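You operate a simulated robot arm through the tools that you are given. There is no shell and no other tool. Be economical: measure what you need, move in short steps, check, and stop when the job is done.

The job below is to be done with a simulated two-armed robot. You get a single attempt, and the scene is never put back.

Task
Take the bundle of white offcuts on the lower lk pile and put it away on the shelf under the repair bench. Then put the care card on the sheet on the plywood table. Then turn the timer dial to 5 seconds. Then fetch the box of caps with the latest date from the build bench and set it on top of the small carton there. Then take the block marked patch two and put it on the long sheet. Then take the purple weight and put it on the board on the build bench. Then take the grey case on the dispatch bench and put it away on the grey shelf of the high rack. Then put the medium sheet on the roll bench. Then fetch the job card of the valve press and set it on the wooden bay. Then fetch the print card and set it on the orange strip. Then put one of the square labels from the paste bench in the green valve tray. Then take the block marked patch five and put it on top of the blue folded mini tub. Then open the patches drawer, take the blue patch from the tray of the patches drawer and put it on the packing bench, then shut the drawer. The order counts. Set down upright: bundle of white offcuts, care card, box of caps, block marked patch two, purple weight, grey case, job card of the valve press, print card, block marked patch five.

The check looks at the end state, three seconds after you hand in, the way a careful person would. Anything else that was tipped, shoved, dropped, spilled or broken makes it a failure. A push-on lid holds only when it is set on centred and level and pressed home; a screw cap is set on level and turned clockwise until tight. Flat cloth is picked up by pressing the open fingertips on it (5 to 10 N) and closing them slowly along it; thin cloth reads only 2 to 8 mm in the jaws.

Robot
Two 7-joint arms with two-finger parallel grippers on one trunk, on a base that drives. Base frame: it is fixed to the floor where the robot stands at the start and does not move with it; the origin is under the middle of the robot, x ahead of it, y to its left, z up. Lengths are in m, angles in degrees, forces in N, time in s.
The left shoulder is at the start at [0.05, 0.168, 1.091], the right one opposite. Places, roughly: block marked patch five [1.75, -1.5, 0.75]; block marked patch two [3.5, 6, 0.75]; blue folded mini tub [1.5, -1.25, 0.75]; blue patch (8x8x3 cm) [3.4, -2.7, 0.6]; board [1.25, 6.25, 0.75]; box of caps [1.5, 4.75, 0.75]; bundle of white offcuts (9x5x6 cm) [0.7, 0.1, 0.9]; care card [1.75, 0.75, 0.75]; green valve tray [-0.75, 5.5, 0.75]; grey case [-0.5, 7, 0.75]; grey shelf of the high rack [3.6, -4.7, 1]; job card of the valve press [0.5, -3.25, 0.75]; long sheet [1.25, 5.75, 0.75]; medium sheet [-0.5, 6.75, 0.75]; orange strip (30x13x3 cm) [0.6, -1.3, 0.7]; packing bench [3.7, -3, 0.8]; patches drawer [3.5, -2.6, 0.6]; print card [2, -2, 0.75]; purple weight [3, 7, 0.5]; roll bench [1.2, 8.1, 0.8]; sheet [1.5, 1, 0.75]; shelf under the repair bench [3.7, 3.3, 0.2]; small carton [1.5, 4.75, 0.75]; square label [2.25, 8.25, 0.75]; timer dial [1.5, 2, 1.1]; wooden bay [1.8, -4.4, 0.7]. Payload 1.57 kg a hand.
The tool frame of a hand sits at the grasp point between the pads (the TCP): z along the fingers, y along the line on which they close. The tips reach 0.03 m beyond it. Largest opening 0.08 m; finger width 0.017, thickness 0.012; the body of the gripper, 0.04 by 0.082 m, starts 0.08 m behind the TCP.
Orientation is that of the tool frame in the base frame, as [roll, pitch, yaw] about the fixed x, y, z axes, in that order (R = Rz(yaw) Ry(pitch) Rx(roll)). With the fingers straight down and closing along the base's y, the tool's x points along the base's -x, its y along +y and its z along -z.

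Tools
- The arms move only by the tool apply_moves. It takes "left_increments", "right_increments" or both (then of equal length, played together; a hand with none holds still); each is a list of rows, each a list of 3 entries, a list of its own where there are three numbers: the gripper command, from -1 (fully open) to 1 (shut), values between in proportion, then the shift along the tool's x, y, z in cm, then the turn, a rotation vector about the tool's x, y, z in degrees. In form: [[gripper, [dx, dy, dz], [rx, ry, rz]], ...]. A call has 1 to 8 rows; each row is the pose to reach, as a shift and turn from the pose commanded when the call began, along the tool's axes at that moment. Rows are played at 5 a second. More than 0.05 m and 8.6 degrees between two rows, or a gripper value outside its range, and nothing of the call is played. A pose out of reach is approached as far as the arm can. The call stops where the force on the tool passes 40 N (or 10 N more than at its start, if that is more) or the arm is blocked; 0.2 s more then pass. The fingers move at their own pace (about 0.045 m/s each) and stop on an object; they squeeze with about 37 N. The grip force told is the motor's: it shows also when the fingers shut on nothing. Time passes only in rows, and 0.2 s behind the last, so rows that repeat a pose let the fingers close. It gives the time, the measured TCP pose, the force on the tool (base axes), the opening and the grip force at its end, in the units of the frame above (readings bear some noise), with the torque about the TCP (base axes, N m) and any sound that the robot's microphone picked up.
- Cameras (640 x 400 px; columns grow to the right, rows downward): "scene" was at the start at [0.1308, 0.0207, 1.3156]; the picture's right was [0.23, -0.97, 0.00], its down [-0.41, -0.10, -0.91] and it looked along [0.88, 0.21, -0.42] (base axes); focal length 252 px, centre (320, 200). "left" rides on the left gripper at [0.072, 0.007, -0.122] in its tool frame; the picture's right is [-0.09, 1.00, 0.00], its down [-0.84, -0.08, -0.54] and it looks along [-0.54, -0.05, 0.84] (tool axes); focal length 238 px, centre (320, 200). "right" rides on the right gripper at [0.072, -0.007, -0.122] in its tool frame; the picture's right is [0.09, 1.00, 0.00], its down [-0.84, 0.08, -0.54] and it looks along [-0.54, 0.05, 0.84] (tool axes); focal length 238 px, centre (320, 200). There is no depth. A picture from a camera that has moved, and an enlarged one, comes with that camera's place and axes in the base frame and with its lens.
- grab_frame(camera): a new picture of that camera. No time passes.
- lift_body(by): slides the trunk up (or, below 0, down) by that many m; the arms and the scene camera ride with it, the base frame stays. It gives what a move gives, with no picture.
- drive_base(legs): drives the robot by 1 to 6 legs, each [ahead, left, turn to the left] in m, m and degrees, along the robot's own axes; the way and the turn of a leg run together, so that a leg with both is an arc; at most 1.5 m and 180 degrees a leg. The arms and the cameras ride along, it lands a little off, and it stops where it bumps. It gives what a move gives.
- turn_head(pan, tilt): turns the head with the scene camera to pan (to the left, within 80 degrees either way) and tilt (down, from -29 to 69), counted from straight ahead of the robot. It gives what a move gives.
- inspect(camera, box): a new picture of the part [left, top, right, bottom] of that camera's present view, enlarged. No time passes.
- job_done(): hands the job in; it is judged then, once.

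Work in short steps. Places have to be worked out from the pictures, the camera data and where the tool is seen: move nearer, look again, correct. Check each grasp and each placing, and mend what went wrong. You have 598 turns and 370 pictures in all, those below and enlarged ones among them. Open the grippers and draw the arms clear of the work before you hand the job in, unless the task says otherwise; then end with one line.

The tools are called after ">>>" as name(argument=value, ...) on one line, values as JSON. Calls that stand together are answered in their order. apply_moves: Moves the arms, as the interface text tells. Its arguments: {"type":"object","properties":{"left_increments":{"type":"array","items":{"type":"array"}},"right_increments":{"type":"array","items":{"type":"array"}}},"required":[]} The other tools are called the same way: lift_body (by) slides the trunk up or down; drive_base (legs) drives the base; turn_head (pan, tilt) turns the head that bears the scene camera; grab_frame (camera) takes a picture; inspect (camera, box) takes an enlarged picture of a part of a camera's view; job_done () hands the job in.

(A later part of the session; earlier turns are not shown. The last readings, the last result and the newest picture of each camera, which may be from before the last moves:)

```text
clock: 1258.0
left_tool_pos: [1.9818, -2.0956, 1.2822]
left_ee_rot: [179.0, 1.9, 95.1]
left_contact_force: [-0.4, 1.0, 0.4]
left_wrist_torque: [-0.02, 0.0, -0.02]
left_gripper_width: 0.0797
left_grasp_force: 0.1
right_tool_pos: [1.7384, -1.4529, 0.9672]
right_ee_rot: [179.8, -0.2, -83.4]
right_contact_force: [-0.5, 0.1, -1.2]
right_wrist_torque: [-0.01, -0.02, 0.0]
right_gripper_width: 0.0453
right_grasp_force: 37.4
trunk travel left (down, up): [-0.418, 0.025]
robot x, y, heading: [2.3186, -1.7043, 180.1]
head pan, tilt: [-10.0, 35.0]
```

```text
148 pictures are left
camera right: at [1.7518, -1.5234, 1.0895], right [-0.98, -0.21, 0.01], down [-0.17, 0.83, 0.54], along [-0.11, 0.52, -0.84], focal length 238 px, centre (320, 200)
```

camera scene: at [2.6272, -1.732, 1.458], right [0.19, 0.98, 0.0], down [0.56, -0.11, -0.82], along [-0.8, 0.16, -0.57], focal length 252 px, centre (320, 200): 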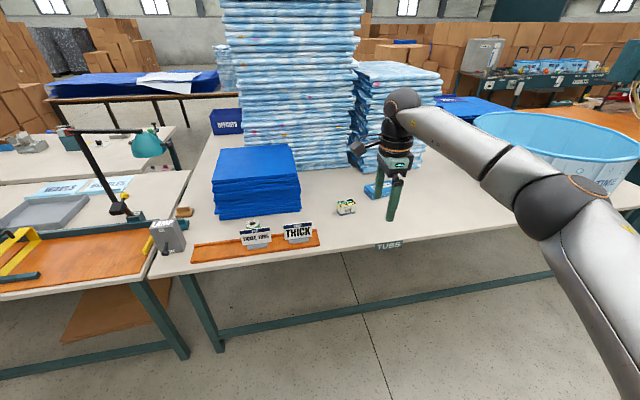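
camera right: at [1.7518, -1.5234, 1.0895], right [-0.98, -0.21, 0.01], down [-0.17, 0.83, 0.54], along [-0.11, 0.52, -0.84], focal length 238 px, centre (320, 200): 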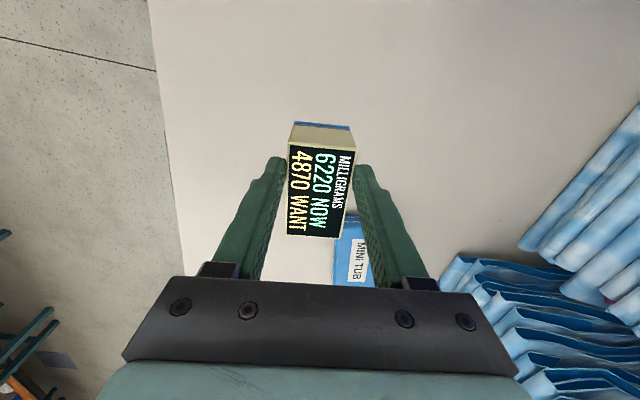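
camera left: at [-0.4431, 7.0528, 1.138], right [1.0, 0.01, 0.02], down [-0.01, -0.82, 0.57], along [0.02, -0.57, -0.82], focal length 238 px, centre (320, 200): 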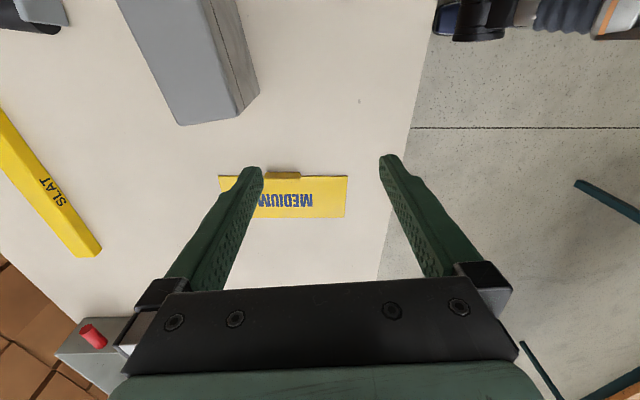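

Held. The mini tub spans about x 1.61–1.71, y -1.32…-1.17. I strafe north 0.2 and go 7 cm forward.

>>> drive_base(legs=[[0.065, -0.2, 0]])

>>> grab_frame(camera="right")

>>> turn_head(pan=-20, tilt=40)

>>> grab_frame(camera="scene")

```text
clock: 1259.6
left_tool_pos: [1.9164, -1.8976, 1.2827]
left_ee_rot: [178.9, 1.9, 95.0]
left_contact_force: [-1.3, 0.0, 0.2]
left_wrist_torque: [-0.03, -0.01, 0.03]
left_gripper_width: 0.0799
left_grasp_force: 0.0
right_tool_pos: [1.6731, -1.2528, 0.9662]
right_ee_rot: [179.7, -0.5, -83.5]
right_contact_force: [-0.7, 0.2, -1.6]
right_wrist_torque: [0.01, 0.01, 0.01]
right_gripper_width: 0.0453
right_grasp_force: 36.7
trunk travel left (down, up): [-0.418, 0.025]
robot x, y, heading: [2.2577, -1.5046, 179.8]
head pan, tilt: [-10.0, 35.0]
```

```text
147 pictures are left
camera right: at [1.6869, -1.3234, 1.0888], right [-0.98, -0.2, 0.01], down [-0.17, 0.83, 0.54], along [-0.11, 0.52, -0.84], focal length 238 px, centre (320, 200)
```

right: 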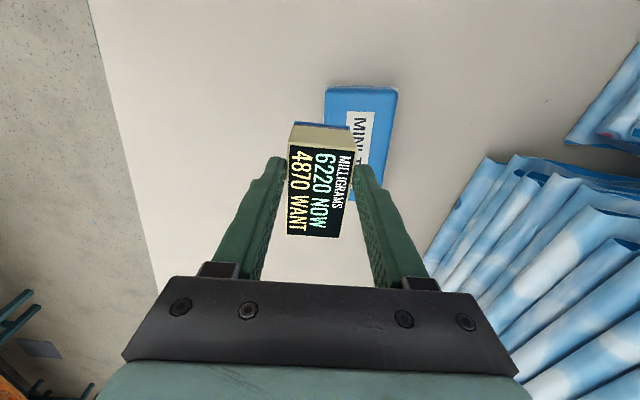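

```text
clock: 1260.4
left_tool_pos: [1.9159, -1.8967, 1.2826]
left_ee_rot: [179.0, 1.9, 95.0]
left_contact_force: [0.1, -0.2, 0.1]
left_wrist_torque: [-0.02, 0.01, 0.02]
left_gripper_width: 0.08
left_grasp_force: 0.1
right_tool_pos: [1.6743, -1.2542, 0.9661]
right_ee_rot: [179.7, -0.3, -83.5]
right_contact_force: [-0.7, -0.2, -1.4]
right_wrist_torque: [-0.02, -0.01, -0.03]
right_gripper_width: 0.0453
right_grasp_force: 36.5
trunk travel left (down, up): [-0.418, 0.025]
robot x, y, heading: [2.2548, -1.5039, 179.8]
head pan, tilt: [-20.0, 40.0]
```

```text
146 pictures are left
camera scene: at [2.1359, -1.4763, 1.4504], right [0.34, 0.94, 0.0], down [0.6, -0.22, -0.77], along [-0.72, 0.26, -0.64], focal length 252 px, centre (320, 200)
```

scene: 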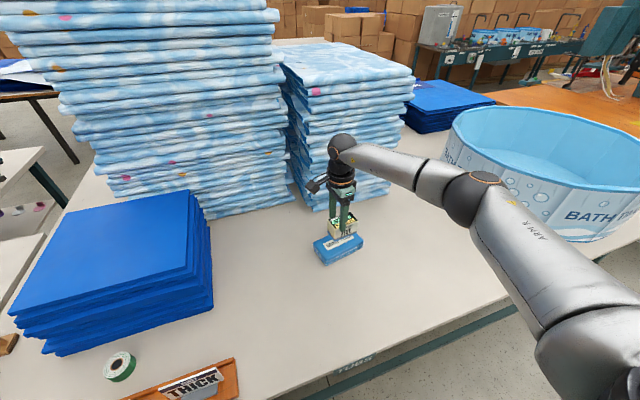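

The tub centre is at about (1.62, -1.23). I go 2.5 cm closer and extend the arm 2.8 cm, then lower.

>>> drive_base(legs=[[0.025, -0.02, 0]])

>>> apply_moves(right_increments=[[1, [0, 1.4, 0], [0, 0, -2]], [1, [0, 2.8, 2], [0, 0, -4]]])

>>> grab_frame(camera="right")

```text
clock: 1261.2
left_tool_pos: [1.8907, -1.8764, 1.2825]
left_ee_rot: [178.7, 1.9, 95.1]
left_contact_force: [-0.3, 0.7, -0.3]
left_wrist_torque: [-0.03, -0.01, 0.04]
left_gripper_width: 0.0804
left_grasp_force: 0.0
right_tool_pos: [1.6489, -1.2334, 0.965]
right_ee_rot: [179.8, -0.4, -83.4]
right_contact_force: [-0.3, 0.3, -2.8]
right_wrist_torque: [-0.07, 0.01, 0.01]
right_gripper_width: 0.0453
right_grasp_force: 37.0
trunk travel left (down, up): [-0.418, 0.025]
robot x, y, heading: [2.2292, -1.4828, 180.0]
head pan, tilt: [-20.0, 40.0]
```

```text
clock: 1261.8
left_tool_pos: [1.8911, -1.8773, 1.2824]
left_ee_rot: [178.9, 1.9, 95.0]
left_contact_force: [0.3, -0.1, 0.5]
left_wrist_torque: [0.0, 0.01, 0.0]
left_gripper_width: 0.08
left_grasp_force: 0.1
right_tool_pos: [1.6212, -1.2354, 0.9445]
right_ee_rot: [179.8, -0.3, -79.5]
right_contact_force: [0.7, -0.6, -1.9]
right_wrist_torque: [-0.03, -0.04, 0.0]
right_gripper_width: 0.0452
right_grasp_force: 36.1
trunk travel left (down, up): [-0.418, 0.025]
robot x, y, heading: [2.2317, -1.486, 179.9]
head pan, tilt: [-20.0, 40.0]
```

```text
145 pictures are left
camera right: at [1.6397, -1.3059, 1.0685], right [-0.96, -0.27, 0.0], down [-0.23, 0.81, 0.54], along [-0.15, 0.52, -0.84], focal length 238 px, centre (320, 200)
```

right: 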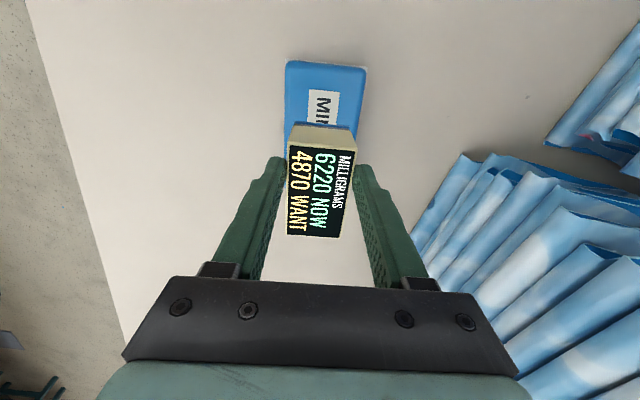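

>>> apply_moves(right_increments=[[1, [-1.2, 0, 1], [0, 0, 0]]])

>>> lift_body(by=-0.065)

>>> inspect(camera="scene", box=[260, 170, 420, 290])

```text
clock: 1262.2
left_tool_pos: [1.8909, -1.8782, 1.2816]
left_ee_rot: [178.9, 1.9, 95.0]
left_contact_force: [-0.3, 0.2, 0.6]
left_wrist_torque: [0.04, -0.01, 0.05]
left_gripper_width: 0.0798
left_grasp_force: 0.1
right_tool_pos: [1.619, -1.2247, 0.9352]
right_ee_rot: [179.7, -0.3, -79.4]
right_contact_force: [0.1, 0.3, -1.8]
right_wrist_torque: [-0.03, -0.02, 0.03]
right_gripper_width: 0.0454
right_grasp_force: 36.6
trunk travel left (down, up): [-0.418, 0.025]
robot x, y, heading: [2.2331, -1.4849, 179.5]
head pan, tilt: [-20.0, 40.0]
```

```text
clock: 1263.2
left_tool_pos: [1.8915, -1.8774, 1.217]
left_ee_rot: [178.9, 2.0, 95.1]
left_contact_force: [-0.4, 1.3, -0.5]
left_wrist_torque: [0.0, 0.0, -0.01]
left_gripper_width: 0.0801
left_grasp_force: 0.1
right_tool_pos: [1.6197, -1.225, 0.8708]
right_ee_rot: [179.7, -0.3, -79.5]
right_contact_force: [0.0, -0.1, -0.8]
right_wrist_torque: [-0.03, 0.02, 0.0]
right_gripper_width: 0.0452
right_grasp_force: 36.7
trunk travel left (down, up): [-0.353, 0.09]
robot x, y, heading: [2.2313, -1.4887, 179.4]
head pan, tilt: [-20.0, 40.0]
```

```text
3.33 times, centred on (340, 230) of scene
camera zoom: at [2.1116, -1.4564, 1.3854], right [0.35, 0.94, 0.0], down [0.6, -0.22, -0.77], along [-0.72, 0.26, -0.64], focal length 841 px, centre (253, 100)
```

zoom: 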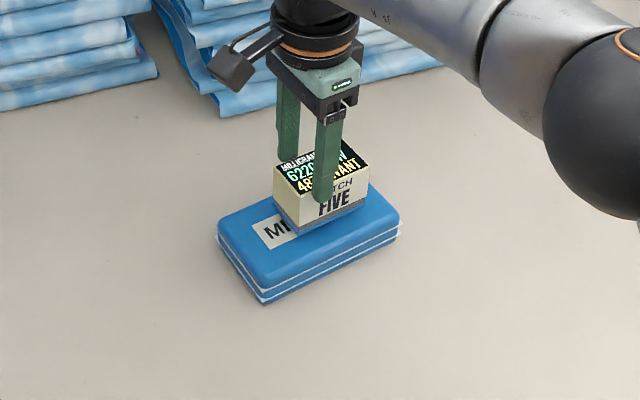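

>>> lift_body(by=-0.01)

>>> lift_body(by=-0.006)

>>> lift_body(by=-0.005)

```text
clock: 1263.8
left_tool_pos: [1.8913, -1.8768, 1.2062]
left_ee_rot: [178.8, 1.9, 95.0]
left_contact_force: [0.1, 0.5, -0.1]
left_wrist_torque: [0.0, -0.01, -0.04]
left_gripper_width: 0.0801
left_grasp_force: 0.0
right_tool_pos: [1.6197, -1.2237, 0.8603]
right_ee_rot: [179.8, -0.3, -79.5]
right_contact_force: [0.2, 0.3, -1.7]
right_wrist_torque: [-0.05, 0.02, 0.0]
right_gripper_width: 0.0453
right_grasp_force: 36.8
trunk travel left (down, up): [-0.343, 0.1]
robot x, y, heading: [2.2279, -1.4807, 179.6]
head pan, tilt: [-20.0, 40.0]
```

```text
clock: 1264.4
left_tool_pos: [1.8926, -1.8767, 1.2012]
left_ee_rot: [179.0, 1.8, 95.0]
left_contact_force: [-0.7, -0.4, -0.1]
left_wrist_torque: [-0.01, -0.03, 0.02]
left_gripper_width: 0.0795
left_grasp_force: 0.1
right_tool_pos: [1.6191, -1.225, 0.8578]
right_ee_rot: [179.5, -0.2, -79.5]
right_contact_force: [2.8, 1.2, 13.7]
right_wrist_torque: [0.38, -0.46, -0.07]
right_gripper_width: 0.0451
right_grasp_force: 37.1
trunk travel left (down, up): [-0.337, 0.106]
robot x, y, heading: [2.2274, -1.4837, 179.6]
head pan, tilt: [-20.0, 40.0]
```

```text
clock: 1264.9
left_tool_pos: [1.8946, -1.8793, 1.1973]
left_ee_rot: [179.1, 1.8, 95.0]
left_contact_force: [-0.5, 0.0, 0.0]
left_wrist_torque: [0.01, -0.06, -0.01]
left_gripper_width: 0.08
left_grasp_force: 0.0
right_tool_pos: [1.6193, -1.2259, 0.8562]
right_ee_rot: [179.1, -0.2, -79.6]
right_contact_force: [4.6, 3.7, 36.2]
right_wrist_torque: [0.23, -0.65, -0.09]
right_gripper_width: 0.0454
right_grasp_force: 36.7
trunk travel left (down, up): [-0.332, 0.111]
robot x, y, heading: [2.2295, -1.4866, 180.2]
head pan, tilt: [-20.0, 40.0]
```

>>> lift_body(by=0.004)

>>> apply_moves(right_increments=[[0.5, [0, 0, 0], [0, 0, 0]], [-0.2, [0, 0, 0], [0, 0, 0]], [-1, [0, 0, 0], [0, 0, 0]], [-1, [0, 0, 0], [0, 0, 0]], [-1, [0, 0, -4], [0, 0, 0]], [-1, [0, 0, -8], [0, 0, 0]], [-1, [0, 0, -12], [0, 0, 0]], [-1, [0, 0, -16], [0, 0, 0]]])

>>> inspect(camera="scene", box=[260, 170, 420, 290])

```text
clock: 1265.4
left_tool_pos: [1.8941, -1.8779, 1.2007]
left_ee_rot: [179.0, 1.8, 95.0]
left_contact_force: [0.2, -0.8, 0.4]
left_wrist_torque: [0.01, 0.01, 0.0]
left_gripper_width: 0.0798
left_grasp_force: 0.1
right_tool_pos: [1.6193, -1.2253, 0.8562]
right_ee_rot: [179.2, -0.2, -79.5]
right_contact_force: [0.1, 2.9, 24.2]
right_wrist_torque: [0.0, 0.12, -0.12]
right_gripper_width: 0.0451
right_grasp_force: 36.9
trunk travel left (down, up): [-0.336, 0.107]
robot x, y, heading: [2.2364, -1.4852, 179.7]
head pan, tilt: [-20.0, 40.0]
```

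```text
clock: 1267.2
left_tool_pos: [1.8923, -1.8779, 1.1994]
left_ee_rot: [178.8, 1.8, 95.0]
left_contact_force: [0.0, -0.1, 0.2]
left_wrist_torque: [0.01, 0.04, 0.01]
left_gripper_width: 0.0801
left_grasp_force: 0.1
right_tool_pos: [1.6189, -1.2247, 1.0158]
right_ee_rot: [179.7, -0.2, -79.4]
right_contact_force: [-0.2, 0.1, 0.3]
right_wrist_torque: [0.01, 0.0, -0.01]
right_gripper_width: 0.08
right_grasp_force: 0.1
trunk travel left (down, up): [-0.336, 0.107]
robot x, y, heading: [2.2298, -1.4837, 179.8]
head pan, tilt: [-20.0, 40.0]
```

```text
3.33 times, centred on (340, 230) of scene
camera zoom: at [2.1119, -1.4567, 1.3684], right [0.35, 0.94, 0.0], down [0.6, -0.22, -0.77], along [-0.72, 0.26, -0.64], focal length 841 px, centre (253, 100)
```

zoom: 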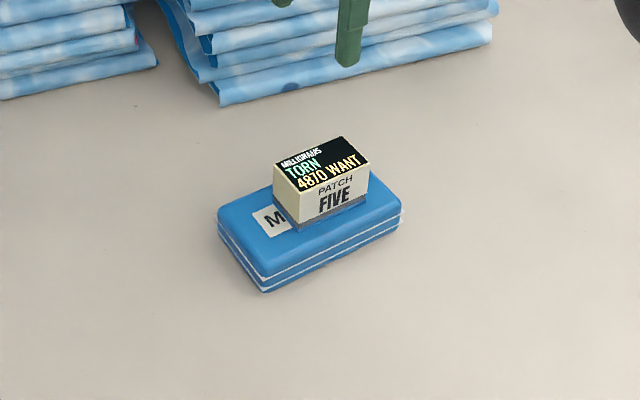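

Patch five rests on the mini tub. Last: the patches drawer. I back off, drive to y≈-2.6 and face east.

>>> lift_body(by=0.1)

>>> drive_base(legs=[[-0.45, 0, 0], [0, 0, 90], [1.1, 0.02, 0]])

>>> turn_head(pan=60, tilt=40)

>>> grab_frame(camera="scene")

```text
clock: 1268.6
left_tool_pos: [1.8913, -1.877, 1.3011]
left_ee_rot: [178.9, 1.8, 95.0]
left_contact_force: [0.4, 0.4, 0.6]
left_wrist_torque: [-0.01, 0.02, 0.03]
left_gripper_width: 0.0801
left_grasp_force: 0.1
right_tool_pos: [1.6179, -1.2247, 1.116]
right_ee_rot: [179.7, -0.3, -79.5]
right_contact_force: [0.0, -0.4, 0.0]
right_wrist_torque: [0.01, -0.03, -0.01]
right_gripper_width: 0.0797
right_grasp_force: 0.1
trunk travel left (down, up): [-0.436, 0.007]
robot x, y, heading: [2.2341, -1.4865, 179.8]
head pan, tilt: [-20.0, 40.0]
```

```text
clock: 1280.5
left_tool_pos: [3.0981, -2.9437, 1.3005]
left_ee_rot: [179.0, 1.9, -174.5]
left_contact_force: [-0.1, -1.0, 0.2]
left_wrist_torque: [0.01, 0.01, -0.03]
left_gripper_width: 0.08
left_grasp_force: 0.0
right_tool_pos: [2.4478, -3.2224, 1.1154]
right_ee_rot: [179.7, -0.2, 10.9]
right_contact_force: [-0.1, 0.2, -0.2]
right_wrist_torque: [-0.01, -0.01, 0.0]
right_gripper_width: 0.0801
right_grasp_force: 0.1
trunk travel left (down, up): [-0.436, 0.007]
robot x, y, heading: [2.7, -2.6104, -89.9]
head pan, tilt: [-20.0, 40.0]
```

```text
clock: 1282.0
left_tool_pos: [3.0986, -2.9443, 1.2999]
left_ee_rot: [178.9, 1.9, -174.5]
left_contact_force: [-0.6, 0.3, 0.9]
left_wrist_torque: [-0.02, -0.01, 0.01]
left_gripper_width: 0.0799
left_grasp_force: 0.0
right_tool_pos: [2.448, -3.2228, 1.1144]
right_ee_rot: [179.8, -0.2, 10.8]
right_contact_force: [-0.3, -0.4, -0.3]
right_wrist_torque: [-0.01, 0.0, 0.01]
right_gripper_width: 0.0801
right_grasp_force: 0.0
trunk travel left (down, up): [-0.436, 0.007]
robot x, y, heading: [2.7042, -2.6087, -89.9]
head pan, tilt: [60.0, 40.0]
```

```text
142 pictures are left
camera scene: at [2.7791, -2.6915, 1.4684], right [-0.5, -0.87, 0.0], down [-0.56, 0.32, -0.77], along [0.66, -0.38, -0.64], focal length 252 px, centre (320, 200)
```

scene: 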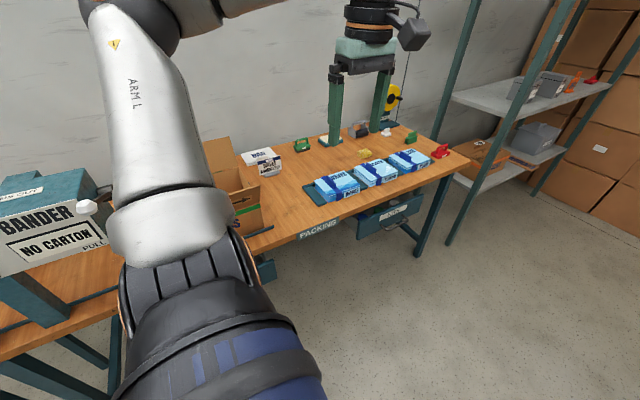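

>>> drive_base(legs=[[0, -0.13, 0], [0, 0, 90]])

>>> turn_head(pan=-10, tilt=45)

>>> grab_frame(camera="scene")

```text
clock: 1287.1
left_tool_pos: [2.9141, -2.2195, 1.3005]
left_ee_rot: [179.0, 1.9, -85.2]
left_contact_force: [-0.1, -0.2, 0.2]
left_wrist_torque: [-0.02, -0.03, -0.05]
left_gripper_width: 0.0801
left_grasp_force: 0.0
right_tool_pos: [3.1833, -2.8725, 1.116]
right_ee_rot: [179.8, -0.3, 100.4]
right_contact_force: [-0.2, 0.6, -0.3]
right_wrist_torque: [-0.03, 0.0, 0.0]
right_gripper_width: 0.0796
right_grasp_force: 0.2
trunk travel left (down, up): [-0.436, 0.007]
robot x, y, heading: [2.5707, -2.6093, -0.2]
head pan, tilt: [60.0, 40.0]
```

```text
clock: 1288.5
left_tool_pos: [2.9123, -2.2183, 1.2999]
left_ee_rot: [179.0, 1.9, -85.2]
left_contact_force: [0.1, 0.0, -0.3]
left_wrist_torque: [-0.02, 0.0, -0.02]
left_gripper_width: 0.0801
left_grasp_force: 0.2
right_tool_pos: [3.1838, -2.8717, 1.1154]
right_ee_rot: [179.7, -0.4, 100.3]
right_contact_force: [-0.3, 0.1, 0.1]
right_wrist_torque: [-0.02, 0.0, -0.01]
right_gripper_width: 0.08
right_grasp_force: 0.0
trunk travel left (down, up): [-0.436, 0.007]
robot x, y, heading: [2.5703, -2.6084, -0.6]
head pan, tilt: [-10.0, 45.0]
```

```text
141 pictures are left
camera scene: at [2.6943, -2.6246, 1.4611], right [-0.18, -0.98, 0.0], down [-0.7, 0.13, -0.71], along [0.7, -0.13, -0.71], focal length 252 px, centre (320, 200)
```

scene: 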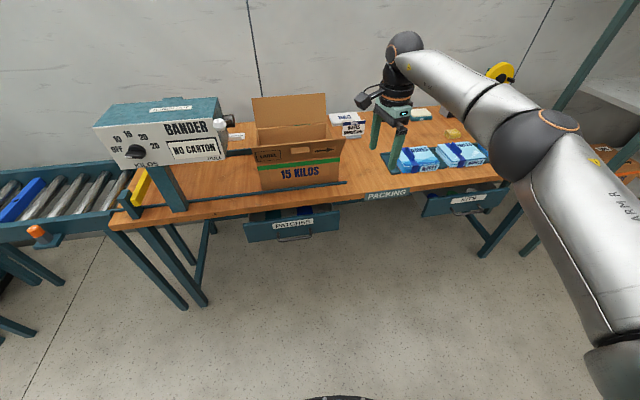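

>>> inspect(camera="scene", box=[230, 180, 360, 260])

>>> inspect(camera="scene", box=[200, 80, 520, 230])

```text
4.92 times, centred on (295, 220) of scene
camera zoom: at [2.6943, -2.6246, 1.4611], right [-0.18, -0.98, 0.0], down [-0.7, 0.13, -0.71], along [0.7, -0.13, -0.71], focal length 1242 px, centre (443, 102)
```

zoom: 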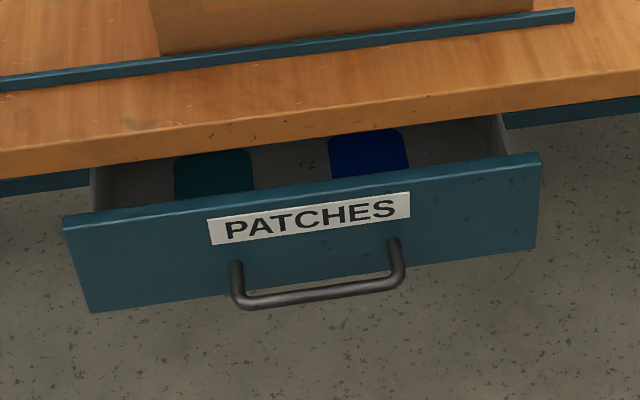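

```text
2.00 times, centred on (360, 155) of scene
camera zoom: at [2.6943, -2.6246, 1.4611], right [-0.18, -0.98, 0.0], down [-0.7, 0.13, -0.71], along [0.7, -0.13, -0.71], focal length 505 px, centre (240, 290)
```

zoom: 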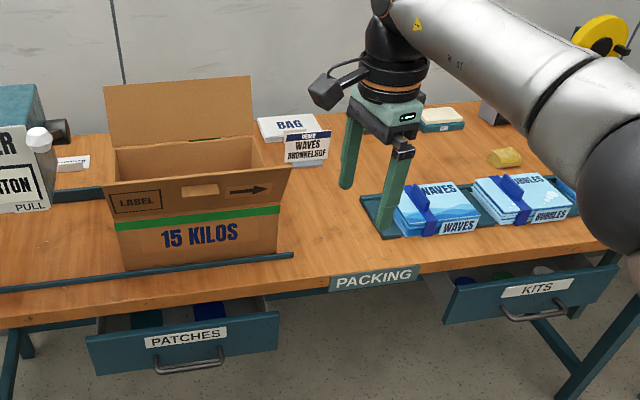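

The PATCHES drawer is slightly open; its bar handle is near (3.30, -2.64, 0.65), with a teal and a blue patch inside. I back up a little, level the right hand's yaw, tilt it 45° forward and lower it in free space.

>>> drive_base(legs=[[-0.15, 0.2, 0.5]])

>>> apply_moves(right_increments=[[-1, [0, 0, 2], [-5.6, 0, 0]], [-1, [0, 0, 4], [-11.2, 0, 0]], [-1, [0, 0, 6], [-16.9, 0, 0]], [-1, [0, 0, 8], [-22.5, 0, 0]], [-1, [0, 0, 10], [-28, 0, 0]], [-1, [0, 0, 12], [-33.7, 0, 0]], [-1, [0, 0, 14], [-39.4, 0, 0]], [-1, [0, 0, 16], [-45, 0, 0]]])

>>> lift_body(by=-0.3)

>>> grab_frame(camera="right")

```text
clock: 1290.3
left_tool_pos: [2.7617, -2.0127, 1.3001]
left_ee_rot: [178.9, 1.9, -84.7]
left_contact_force: [-0.1, 0.2, -0.4]
left_wrist_torque: [0.02, -0.02, 0.0]
left_gripper_width: 0.08
left_grasp_force: 0.0
right_tool_pos: [3.0398, -2.6654, 1.1159]
right_ee_rot: [179.6, -0.3, 100.8]
right_contact_force: [0.0, -0.3, -0.6]
right_wrist_torque: [0.07, 0.0, 0.0]
right_gripper_width: 0.0801
right_grasp_force: 0.1
trunk travel left (down, up): [-0.436, 0.007]
robot x, y, heading: [2.4232, -2.4107, 0.2]
head pan, tilt: [-10.0, 45.0]
```

```text
clock: 1292.1
left_tool_pos: [2.7635, -2.0144, 1.2999]
left_ee_rot: [178.9, 2.0, -84.7]
left_contact_force: [-0.8, -0.2, -0.2]
left_wrist_torque: [-0.04, 0.01, -0.03]
left_gripper_width: 0.08
left_grasp_force: 0.0
right_tool_pos: [3.0416, -2.6647, 0.9569]
right_ee_rot: [134.6, -0.4, 100.9]
right_contact_force: [0.3, -0.4, -0.3]
right_wrist_torque: [-0.02, 0.01, 0.0]
right_gripper_width: 0.0802
right_grasp_force: 0.1
trunk travel left (down, up): [-0.436, 0.007]
robot x, y, heading: [2.4279, -2.4093, 0.4]
head pan, tilt: [-10.0, 45.0]
```

```text
clock: 1295.1
left_tool_pos: [2.7627, -2.0142, 1.0008]
left_ee_rot: [178.9, 1.9, -84.7]
left_contact_force: [-0.5, 0.2, 0.4]
left_wrist_torque: [0.04, -0.01, -0.02]
left_gripper_width: 0.0799
left_grasp_force: 0.1
right_tool_pos: [3.0411, -2.6637, 0.6568]
right_ee_rot: [134.7, -0.3, 100.8]
right_contact_force: [0.0, -0.3, -0.6]
right_wrist_torque: [0.02, -0.02, 0.0]
right_gripper_width: 0.0798
right_grasp_force: 0.0
trunk travel left (down, up): [-0.136, 0.307]
robot x, y, heading: [2.4272, -2.4066, 0.1]
head pan, tilt: [-10.0, 45.0]
```

```text
138 pictures are left
camera right: at [2.9361, -2.6119, 0.7385], right [0.67, 0.22, 0.71], down [-0.17, -0.89, 0.43], along [0.72, -0.41, -0.56], focal length 238 px, centre (320, 200)
```

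right: 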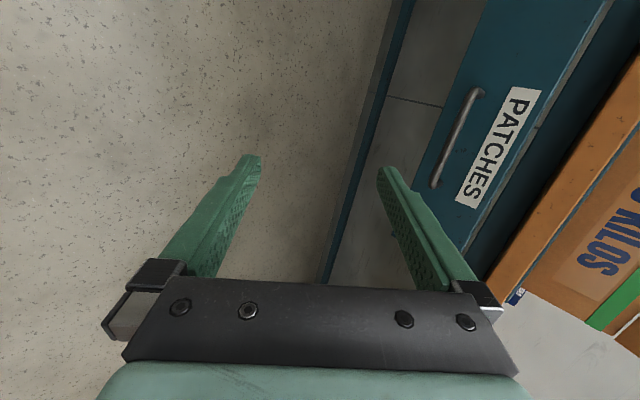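

Bar handle triangulated at (3.295, -2.633, 0.66), running along y. I set up a pre-grasp 10 cm back along the 45° approach, correct the yaw and set the opening to 4.5 cm.

>>> lift_body(by=0.084)

>>> drive_base(legs=[[0.17, 0.03, 0]])

>>> apply_moves(right_increments=[[-0.125, [0, 0, 0], [0, -3.8, 3.8]], [-0.125, [0, 0, 0], [0, -7.7, 7.6]], [-0.125, [0, 0, 0], [0, -7.7, 7.6]]])

>>> grab_frame(camera="right")

```text
clock: 1296.3
left_tool_pos: [2.7636, -2.0144, 1.0845]
left_ee_rot: [179.0, 1.9, -84.6]
left_contact_force: [-0.7, -0.9, 0.3]
left_wrist_torque: [0.03, -0.02, 0.0]
left_gripper_width: 0.0798
left_grasp_force: 0.1
right_tool_pos: [3.0406, -2.6639, 0.7403]
right_ee_rot: [134.6, -0.3, 100.8]
right_contact_force: [-0.4, 0.1, -0.6]
right_wrist_torque: [0.01, -0.01, 0.01]
right_gripper_width: 0.0797
right_grasp_force: 0.1
trunk travel left (down, up): [-0.22, 0.223]
robot x, y, heading: [2.4223, -2.4114, -0.2]
head pan, tilt: [-10.0, 45.0]
```

```text
clock: 1297.8
left_tool_pos: [2.9316, -1.9854, 1.0848]
left_ee_rot: [178.9, 1.9, -84.8]
left_contact_force: [0.5, 0.4, 0.2]
left_wrist_torque: [-0.01, 0.0, -0.01]
left_gripper_width: 0.0797
left_grasp_force: 0.0
right_tool_pos: [3.2074, -2.6361, 0.7395]
right_ee_rot: [134.7, -0.3, 100.7]
right_contact_force: [-0.2, 0.1, 0.1]
right_wrist_torque: [-0.02, -0.03, 0.05]
right_gripper_width: 0.0799
right_grasp_force: 0.1
trunk travel left (down, up): [-0.22, 0.223]
robot x, y, heading: [2.5937, -2.3783, -0.1]
head pan, tilt: [-10.0, 45.0]
```

```text
clock: 1298.6
left_tool_pos: [2.9314, -1.9855, 1.0854]
left_ee_rot: [179.0, 1.9, -84.8]
left_contact_force: [0.0, -1.0, 0.3]
left_wrist_torque: [0.03, -0.02, 0.04]
left_gripper_width: 0.0797
left_grasp_force: 0.1
right_tool_pos: [3.206, -2.6367, 0.7404]
right_ee_rot: [134.8, -0.3, 89.7]
right_contact_force: [0.0, -0.2, 0.0]
right_wrist_torque: [0.01, 0.02, 0.0]
right_gripper_width: 0.0452
right_grasp_force: 0.1
trunk travel left (down, up): [-0.22, 0.223]
robot x, y, heading: [2.5946, -2.3772, 0.1]
head pan, tilt: [-10.0, 45.0]
```

```text
137 pictures are left
camera right: at [3.1141, -2.565, 0.8226], right [0.7, 0.09, 0.71], down [-0.33, -0.84, 0.43], along [0.63, -0.54, -0.56], focal length 238 px, centre (320, 200)
```

right: 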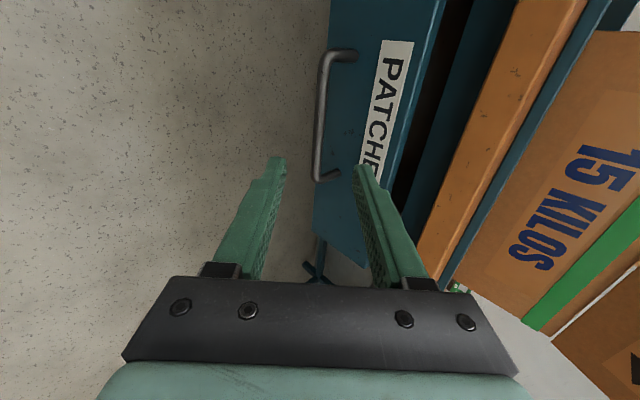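

Bar is centred between the fingers. Advance 11 cm and close.

>>> apply_moves(right_increments=[[-0.125, [0, 0, 4], [0, 0, 0]], [-0.125, [0, 0, 8], [0, 0, 0]], [-0.125, [0, 0, 11], [0, 0, 0]], [0.5, [0, 0, 11], [0, 0, 0]], [1, [0, 0, 11], [0, 0, 0]], [1, [0, 0, 11], [0, 0, 0]]])

>>> grab_frame(camera="right")

```text
clock: 1300.0
left_tool_pos: [2.9321, -1.9844, 1.0836]
left_ee_rot: [178.9, 1.9, -84.9]
left_contact_force: [-0.8, 1.0, 0.5]
left_wrist_torque: [0.01, 0.0, -0.02]
left_gripper_width: 0.08
left_grasp_force: 0.1
right_tool_pos: [3.2861, -2.6364, 0.6613]
right_ee_rot: [134.8, -0.2, 89.9]
right_contact_force: [1.1, -0.4, -0.1]
right_wrist_torque: [-0.07, -0.02, 0.26]
right_gripper_width: 0.0118
right_grasp_force: 21.4
trunk travel left (down, up): [-0.22, 0.223]
robot x, y, heading: [2.5978, -2.3782, -0.2]
head pan, tilt: [-10.0, 45.0]
```

```text
136 pictures are left
camera right: at [3.1932, -2.5643, 0.7424], right [0.7, 0.09, 0.71], down [-0.33, -0.84, 0.43], along [0.63, -0.54, -0.56], focal length 238 px, centre (320, 200)
```

right: 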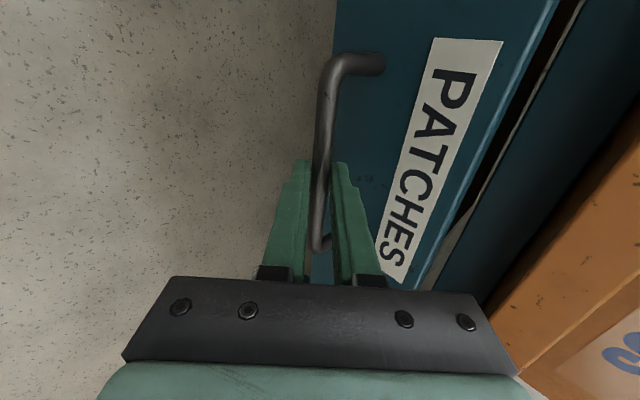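

The bar is gripped. Pull the drawer by driving straight back 0.2.

>>> drive_base(legs=[[-0.2, 0, 0]])

>>> grab_frame(camera="scene")

```text
clock: 1301.6
left_tool_pos: [2.7349, -1.9848, 1.0835]
left_ee_rot: [178.8, 1.8, -84.9]
left_contact_force: [-0.3, -0.4, 0.8]
left_wrist_torque: [0.03, 0.0, 0.01]
left_gripper_width: 0.0799
left_grasp_force: 0.1
right_tool_pos: [3.0863, -2.636, 0.66]
right_ee_rot: [134.9, -0.4, 89.8]
right_contact_force: [0.0, 6.8, -1.1]
right_wrist_torque: [0.0, 0.03, 0.33]
right_gripper_width: 0.0117
right_grasp_force: 29.6
trunk travel left (down, up): [-0.22, 0.223]
robot x, y, heading: [2.394, -2.3785, -0.3]
head pan, tilt: [-10.0, 45.0]
```

```text
135 pictures are left
camera scene: at [2.5173, -2.3925, 1.2451], right [-0.18, -0.98, 0.0], down [-0.7, 0.12, -0.71], along [0.7, -0.13, -0.71], focal length 252 px, centre (320, 200)
```

scene: 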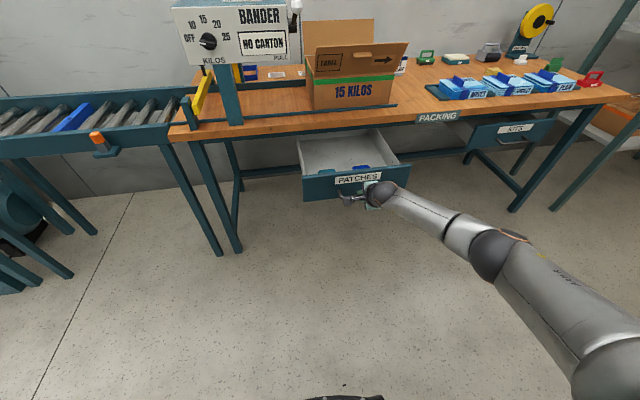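

Drawer is open 20 cm. I release the handle, withdraw, and look into it.

>>> apply_moves(right_increments=[[0.2, [0, 0, 0], [0, 0, 0]], [-0.15, [0, 0, 0], [0, 0, 0]], [-0.15, [0, 0, 0], [0, 0, 0]], [-0.15, [0, 0, -4], [0, 0, 0]], [-0.15, [0, 0, -8], [0, 0, 0]], [-0.15, [0, 0, -12], [0, 0, 0]], [-0.15, [0, 0, -16], [0, 0, 0]]])

>>> lift_body(by=0.2)

>>> inspect(camera="scene", box=[270, 120, 440, 230])

```text
clock: 1303.2
left_tool_pos: [2.7333, -1.9847, 1.0846]
left_ee_rot: [179.0, 1.9, -85.0]
left_contact_force: [0.0, -0.8, 0.5]
left_wrist_torque: [0.0, 0.0, -0.03]
left_gripper_width: 0.08
left_grasp_force: 0.0
right_tool_pos: [2.9714, -2.6343, 0.7744]
right_ee_rot: [134.8, -0.3, 89.8]
right_contact_force: [0.7, 0.3, 0.5]
right_wrist_torque: [0.01, -0.01, -0.01]
right_gripper_width: 0.046
right_grasp_force: 0.0
trunk travel left (down, up): [-0.22, 0.223]
robot x, y, heading: [2.3956, -2.3778, -0.1]
head pan, tilt: [-10.0, 45.0]
```

```text
clock: 1305.3
left_tool_pos: [2.7346, -1.9848, 1.2846]
left_ee_rot: [178.8, 1.9, -85.0]
left_contact_force: [-0.1, 0.7, 0.2]
left_wrist_torque: [-0.03, -0.02, -0.01]
left_gripper_width: 0.0803
left_grasp_force: 0.0
right_tool_pos: [2.9724, -2.6336, 0.9742]
right_ee_rot: [134.8, -0.4, 89.8]
right_contact_force: [-1.2, -0.1, -0.2]
right_wrist_torque: [0.02, -0.03, 0.0]
right_gripper_width: 0.0462
right_grasp_force: 0.0
trunk travel left (down, up): [-0.42, 0.023]
robot x, y, heading: [2.396, -2.3767, -0.2]
head pan, tilt: [-10.0, 45.0]
```

```text
3.64 times, centred on (355, 175) of scene
camera zoom: at [2.5171, -2.3928, 1.4451], right [-0.18, -0.98, 0.0], down [-0.7, 0.13, -0.71], along [0.7, -0.13, -0.71], focal length 918 px, centre (193, 291)
```

zoom: 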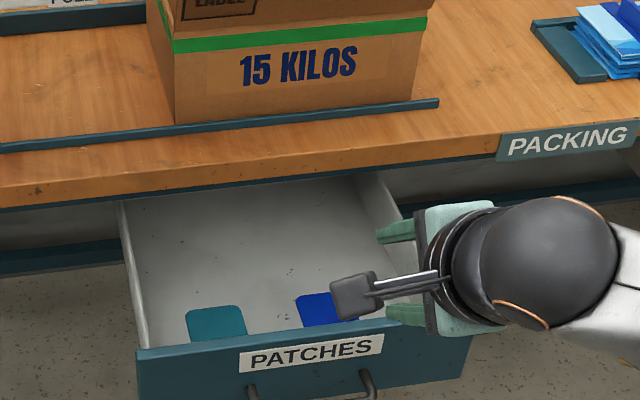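

>>> apply_moves(right_increments=[[-1, [0, 0, 0], [6, 0, 0]], [-1, [0, 0, 0], [12, 0, 0]], [-1, [0, 0, 0], [18, 0, 0]], [-1, [0, 0, 0], [24, 0, 0]], [-1, [0, 0, 0], [30, 0, 0]], [-1, [0, 0, 0], [36, 0, 0]], [-1, [0, 0, 0], [42, 0, 0]], [-1, [0, 0, 0], [45, 0, 0]]])

>>> drive_base(legs=[[0.2, 0.08, 0]])

>>> grab_frame(camera="right")

>>> grab_frame(camera="scene")

```text
clock: 1307.1
left_tool_pos: [2.7348, -1.9858, 1.2842]
left_ee_rot: [178.9, 1.8, -85.0]
left_contact_force: [-0.1, -1.0, 0.5]
left_wrist_torque: [-0.03, 0.01, 0.03]
left_gripper_width: 0.0799
left_grasp_force: 0.0
right_tool_pos: [2.9733, -2.6326, 0.9743]
right_ee_rot: [179.9, -0.4, 89.8]
right_contact_force: [0.0, -0.6, -0.3]
right_wrist_torque: [0.0, 0.0, -0.02]
right_gripper_width: 0.08
right_grasp_force: 0.0
trunk travel left (down, up): [-0.42, 0.023]
robot x, y, heading: [2.3951, -2.3793, -0.2]
head pan, tilt: [-10.0, 45.0]
```

```text
clock: 1308.8
left_tool_pos: [2.9337, -1.9037, 1.2832]
left_ee_rot: [178.8, 2.0, -84.8]
left_contact_force: [-0.8, 0.5, 0.1]
left_wrist_torque: [-0.01, 0.01, 0.0]
left_gripper_width: 0.0802
left_grasp_force: 0.1
right_tool_pos: [3.1726, -2.5522, 0.974]
right_ee_rot: [179.8, -0.4, 89.9]
right_contact_force: [-0.4, 0.1, 0.3]
right_wrist_torque: [0.01, -0.02, -0.02]
right_gripper_width: 0.08
right_grasp_force: 0.1
trunk travel left (down, up): [-0.42, 0.023]
robot x, y, heading: [2.5954, -2.2965, -0.3]
head pan, tilt: [-10.0, 45.0]
```

```text
133 pictures are left
camera right: at [3.1651, -2.4816, 1.0967], right [1.0, 0.09, 0.0], down [0.07, -0.84, 0.54], along [0.05, -0.53, -0.84], focal length 238 px, centre (320, 200)
```

right: 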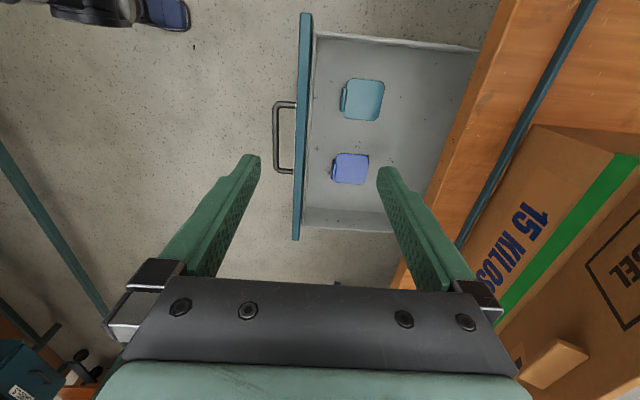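

```text
132 pictures are left
camera scene: at [2.7174, -2.3125, 1.445], right [-0.17, -0.98, 0.0], down [-0.7, 0.12, -0.71], along [0.7, -0.12, -0.71], focal length 252 px, centre (320, 200)
```

scene: 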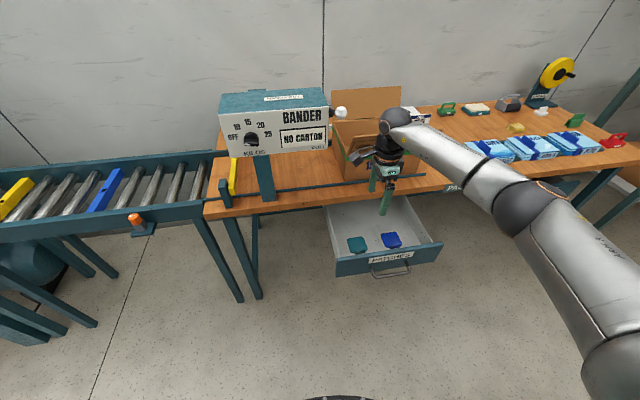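

Both patches have a small tab on the west edge. Blue tab at about (3.214, -2.695), drawer floor z≈0.625. I move over it and lower the trunk.

>>> drive_base(legs=[[0.042, -0.142, 0.3]])

>>> lift_body(by=-0.18)

>>> grab_frame(camera="right")

```text
clock: 1310.2
left_tool_pos: [2.9722, -2.045, 1.2842]
left_ee_rot: [178.9, 1.9, -84.4]
left_contact_force: [0.2, -0.6, -0.9]
left_wrist_torque: [0.03, 0.04, 0.0]
left_gripper_width: 0.0801
left_grasp_force: 0.1
right_tool_pos: [3.2161, -2.6925, 0.975]
right_ee_rot: [179.8, -0.4, 90.3]
right_contact_force: [-0.2, 0.4, 0.6]
right_wrist_torque: [0.01, 0.01, -0.03]
right_gripper_width: 0.08
right_grasp_force: 0.1
trunk travel left (down, up): [-0.42, 0.023]
robot x, y, heading: [2.6381, -2.4409, 0.2]
head pan, tilt: [-10.0, 45.0]
```

```text
clock: 1312.2
left_tool_pos: [2.9729, -2.0441, 1.1049]
left_ee_rot: [178.8, 2.0, -84.4]
left_contact_force: [0.7, 0.6, -0.3]
left_wrist_torque: [0.01, -0.01, 0.01]
left_gripper_width: 0.0802
left_grasp_force: 0.1
right_tool_pos: [3.2167, -2.6899, 0.7956]
right_ee_rot: [179.7, -0.4, 90.4]
right_contact_force: [-0.4, 0.5, 0.3]
right_wrist_torque: [0.0, 0.02, -0.01]
right_gripper_width: 0.0799
right_grasp_force: 0.1
trunk travel left (down, up): [-0.24, 0.203]
robot x, y, heading: [2.6378, -2.4402, 0.2]
head pan, tilt: [-10.0, 45.0]
```

```text
131 pictures are left
camera right: at [3.2081, -2.6198, 0.9172], right [1.0, 0.1, 0.01], down [0.08, -0.84, 0.54], along [0.06, -0.53, -0.84], focal length 238 px, centre (320, 200)
```

right: 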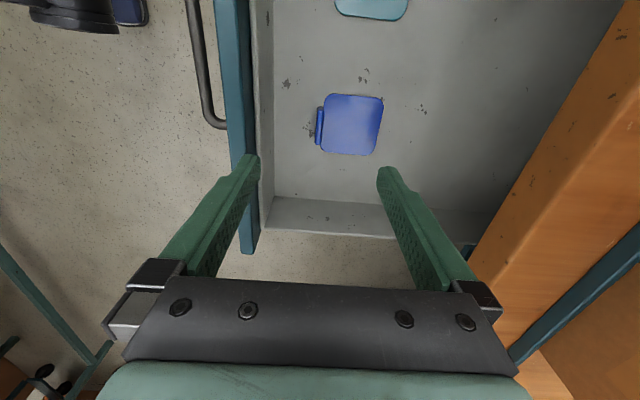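

The tab is right below the hand. I set the opening to 5 cm and descend 10.5 cm to check.

>>> apply_moves(right_increments=[[-0.25, [0, 0, 0], [0, 0, 0]], [-0.25, [0, 0, 3], [0, 0, 0]], [-0.25, [0, 0, 7], [0, 0, 0]], [-0.25, [0, 0, 10.5], [0, 0, 0]]])

>>> grab_frame(camera="right")

```text
clock: 1313.2
left_tool_pos: [2.9723, -2.0438, 1.1039]
left_ee_rot: [178.8, 2.0, -84.4]
left_contact_force: [-0.2, 0.6, -0.3]
left_wrist_torque: [-0.01, 0.02, -0.03]
left_gripper_width: 0.08
left_grasp_force: 0.1
right_tool_pos: [3.2165, -2.6893, 0.6878]
right_ee_rot: [179.6, -0.5, 90.2]
right_contact_force: [0.1, -0.2, 0.7]
right_wrist_torque: [-0.02, -0.05, -0.02]
right_gripper_width: 0.0499
right_grasp_force: 0.0
trunk travel left (down, up): [-0.24, 0.203]
robot x, y, heading: [2.6352, -2.4383, 0.0]
head pan, tilt: [-10.0, 45.0]
```

```text
130 pictures are left
camera right: at [3.2086, -2.6181, 0.8112], right [1.0, 0.1, 0.01], down [0.08, -0.84, 0.54], along [0.06, -0.53, -0.84], focal length 238 px, centre (320, 200)
```

right: 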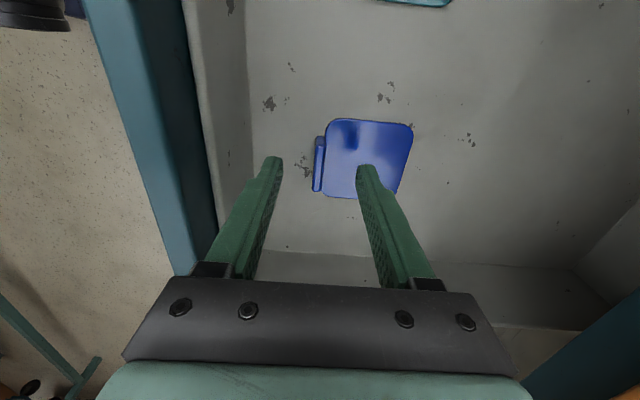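

>>> apply_moves(right_increments=[[-0.25, [0, 0, 1], [0, 0, 0]], [-0.25, [0, 0, 2], [0, 0, 0]], [0.4, [0, 0, 2], [0, 0, 0]], [1, [0, 0, 2], [0, 0, 0]], [1, [0, 0, 2], [0, 0, 0]], [1, [0, 0, 2], [0, 0, 0]]])

>>> grab_frame(camera="right")

```text
clock: 1314.6
left_tool_pos: [2.973, -2.0441, 1.1043]
left_ee_rot: [178.9, 1.9, -84.3]
left_contact_force: [1.1, -0.1, 0.1]
left_wrist_torque: [-0.01, 0.01, -0.03]
left_gripper_width: 0.0802
left_grasp_force: 0.0
right_tool_pos: [3.2175, -2.6886, 0.6695]
right_ee_rot: [179.8, -0.4, 90.3]
right_contact_force: [0.9, -0.6, 0.1]
right_wrist_torque: [-0.03, 0.03, -0.01]
right_gripper_width: 0.0066
right_grasp_force: 25.6
trunk travel left (down, up): [-0.24, 0.203]
robot x, y, heading: [2.6352, -2.4393, 0.1]
head pan, tilt: [-10.0, 45.0]
```

```text
129 pictures are left
camera right: at [3.2082, -2.619, 0.7919], right [1.0, 0.1, 0.0], down [0.08, -0.84, 0.54], along [0.06, -0.53, -0.84], focal length 238 px, centre (320, 200)
```

right: 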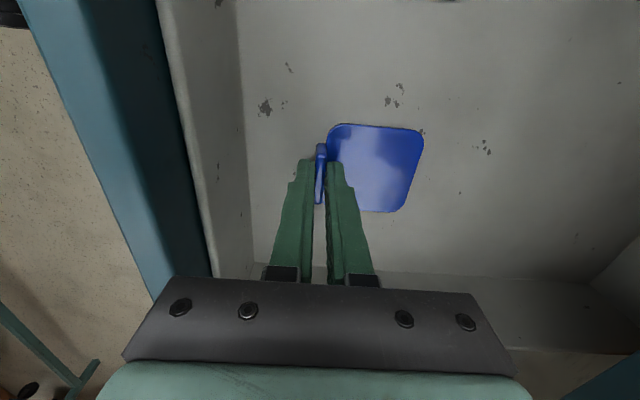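

Tab gripped. Lift straight up out of the drawer.

>>> apply_moves(right_increments=[[1, [0, 0, -4], [0, 0, 0]], [1, [0, 0, -8], [0, 0, 0]], [1, [0, -1.5, -12], [0, 0, 0]]])

>>> lift_body(by=0.2)

>>> grab_frame(camera="right")

>>> turn_head(pan=-30, tilt=40)

>>> grab_frame(camera="scene")

```text
clock: 1315.4
left_tool_pos: [2.973, -2.0439, 1.1055]
left_ee_rot: [178.9, 1.9, -84.4]
left_contact_force: [-0.5, 0.1, -0.2]
left_wrist_torque: [0.01, -0.01, 0.01]
left_gripper_width: 0.0798
left_grasp_force: 0.1
right_tool_pos: [3.2021, -2.6907, 0.7908]
right_ee_rot: [179.8, -0.4, 90.3]
right_contact_force: [-0.2, -0.4, -0.2]
right_wrist_torque: [-0.01, -0.01, 0.01]
right_gripper_width: 0.0068
right_grasp_force: 25.9
trunk travel left (down, up): [-0.24, 0.203]
robot x, y, heading: [2.6363, -2.4392, 0.3]
head pan, tilt: [-10.0, 45.0]
```

```text
clock: 1317.5
left_tool_pos: [2.9721, -2.0435, 1.3053]
left_ee_rot: [178.9, 1.9, -84.4]
left_contact_force: [-0.3, 0.0, -0.4]
left_wrist_torque: [0.01, -0.02, 0.03]
left_gripper_width: 0.0803
left_grasp_force: 0.0
right_tool_pos: [3.2027, -2.6897, 0.99]
right_ee_rot: [179.8, -0.4, 90.3]
right_contact_force: [0.4, -0.1, -0.6]
right_wrist_torque: [-0.01, 0.02, -0.02]
right_gripper_width: 0.0065
right_grasp_force: 26.1
trunk travel left (down, up): [-0.44, 0.003]
robot x, y, heading: [2.6371, -2.4396, 0.4]
head pan, tilt: [-10.0, 45.0]
```

```text
128 pictures are left
camera right: at [3.1943, -2.6198, 1.1133], right [1.0, 0.1, 0.0], down [0.08, -0.84, 0.54], along [0.06, -0.53, -0.84], focal length 238 px, centre (320, 200)
```

right: 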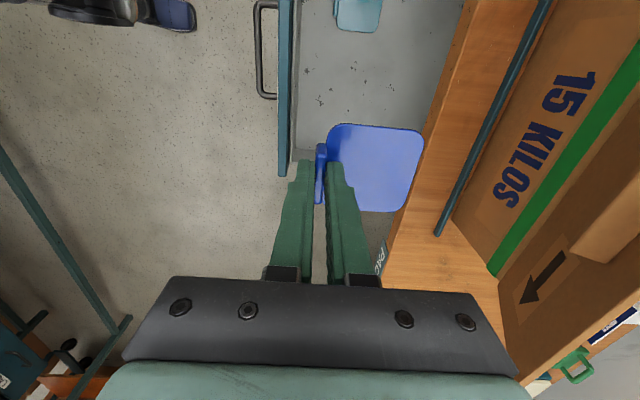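

```text
clock: 1318.4
left_tool_pos: [2.9725, -2.0452, 1.3042]
left_ee_rot: [178.8, 1.9, -84.5]
left_contact_force: [-0.1, 0.0, -0.3]
left_wrist_torque: [0.03, 0.0, -0.03]
left_gripper_width: 0.08
left_grasp_force: 0.0
right_tool_pos: [3.2033, -2.6906, 0.9911]
right_ee_rot: [179.7, -0.5, 90.3]
right_contact_force: [-0.6, -0.3, -0.6]
right_wrist_torque: [0.04, -0.01, 0.01]
right_gripper_width: 0.0065
right_grasp_force: 26.7
trunk travel left (down, up): [-0.44, 0.003]
robot x, y, heading: [2.6357, -2.4385, 0.4]
head pan, tilt: [-30.0, 40.0]
```

```text
127 pictures are left
camera scene: at [2.7529, -2.4823, 1.4724], right [-0.49, -0.87, 0.0], down [-0.56, 0.32, -0.77], along [0.67, -0.38, -0.64], focal length 252 px, centre (320, 200)
```

scene: 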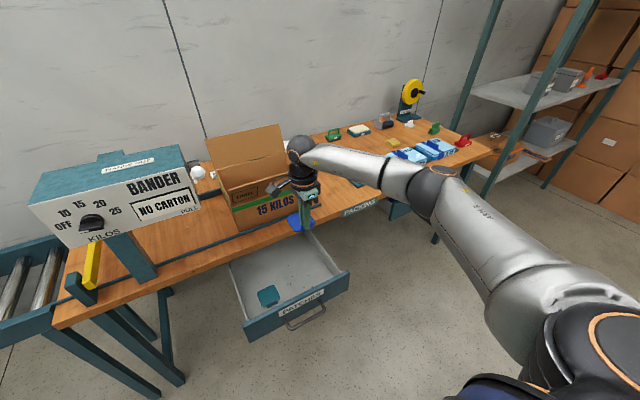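

Free spot on the packing bench: about (3.45, -2.99) between the carton and the bag tray. To avoid the open drawer I go round: strafe right 0.56, turn 20° left and check before going forward.

>>> drive_base(legs=[[0, -0.56, 0], [0, 0, 20]])

>>> apply_moves(right_increments=[[1, [0, 0, 0], [0, 0, 7]], [1, [0, 0, 0], [0, 0, 14]], [1, [0, 0, 0], [0, 0, 20]]])

>>> grab_frame(camera="right")

```text
clock: 1322.6
left_tool_pos: [2.8232, -2.5141, 1.3033]
left_ee_rot: [179.0, 1.9, -65.0]
left_contact_force: [0.5, -0.1, 0.2]
left_wrist_torque: [0.0, 0.02, -0.03]
left_gripper_width: 0.0799
left_grasp_force: 0.0
right_tool_pos: [3.2572, -3.0457, 0.9902]
right_ee_rot: [179.8, -0.4, 109.9]
right_contact_force: [-0.4, 0.2, -0.3]
right_wrist_torque: [-0.01, 0.0, -0.01]
right_gripper_width: 0.0064
right_grasp_force: 26.1
trunk travel left (down, up): [-0.44, 0.003]
robot x, y, heading: [2.6391, -2.9967, 19.7]
head pan, tilt: [-30.0, 40.0]
```

```text
clock: 1323.4
left_tool_pos: [2.8248, -2.514, 1.3046]
left_ee_rot: [178.9, 2.0, -64.9]
left_contact_force: [-0.4, -1.1, -0.1]
left_wrist_torque: [-0.02, -0.03, 0.02]
left_gripper_width: 0.08
left_grasp_force: 0.1
right_tool_pos: [3.2562, -3.0465, 0.991]
right_ee_rot: [179.9, -0.5, 89.7]
right_contact_force: [-0.5, -0.2, 1.1]
right_wrist_torque: [0.0, 0.01, 0.01]
right_gripper_width: 0.0064
right_grasp_force: 26.3
trunk travel left (down, up): [-0.44, 0.003]
robot x, y, heading: [2.6419, -2.9986, 19.6]
head pan, tilt: [-30.0, 40.0]
```

```text
126 pictures are left
camera right: at [3.249, -2.9751, 1.1139], right [1.0, 0.09, 0.0], down [0.07, -0.84, 0.54], along [0.05, -0.53, -0.84], focal length 238 px, centre (320, 200)
```

right: 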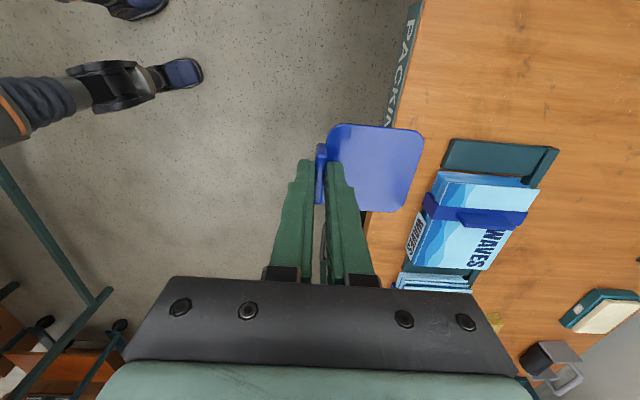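

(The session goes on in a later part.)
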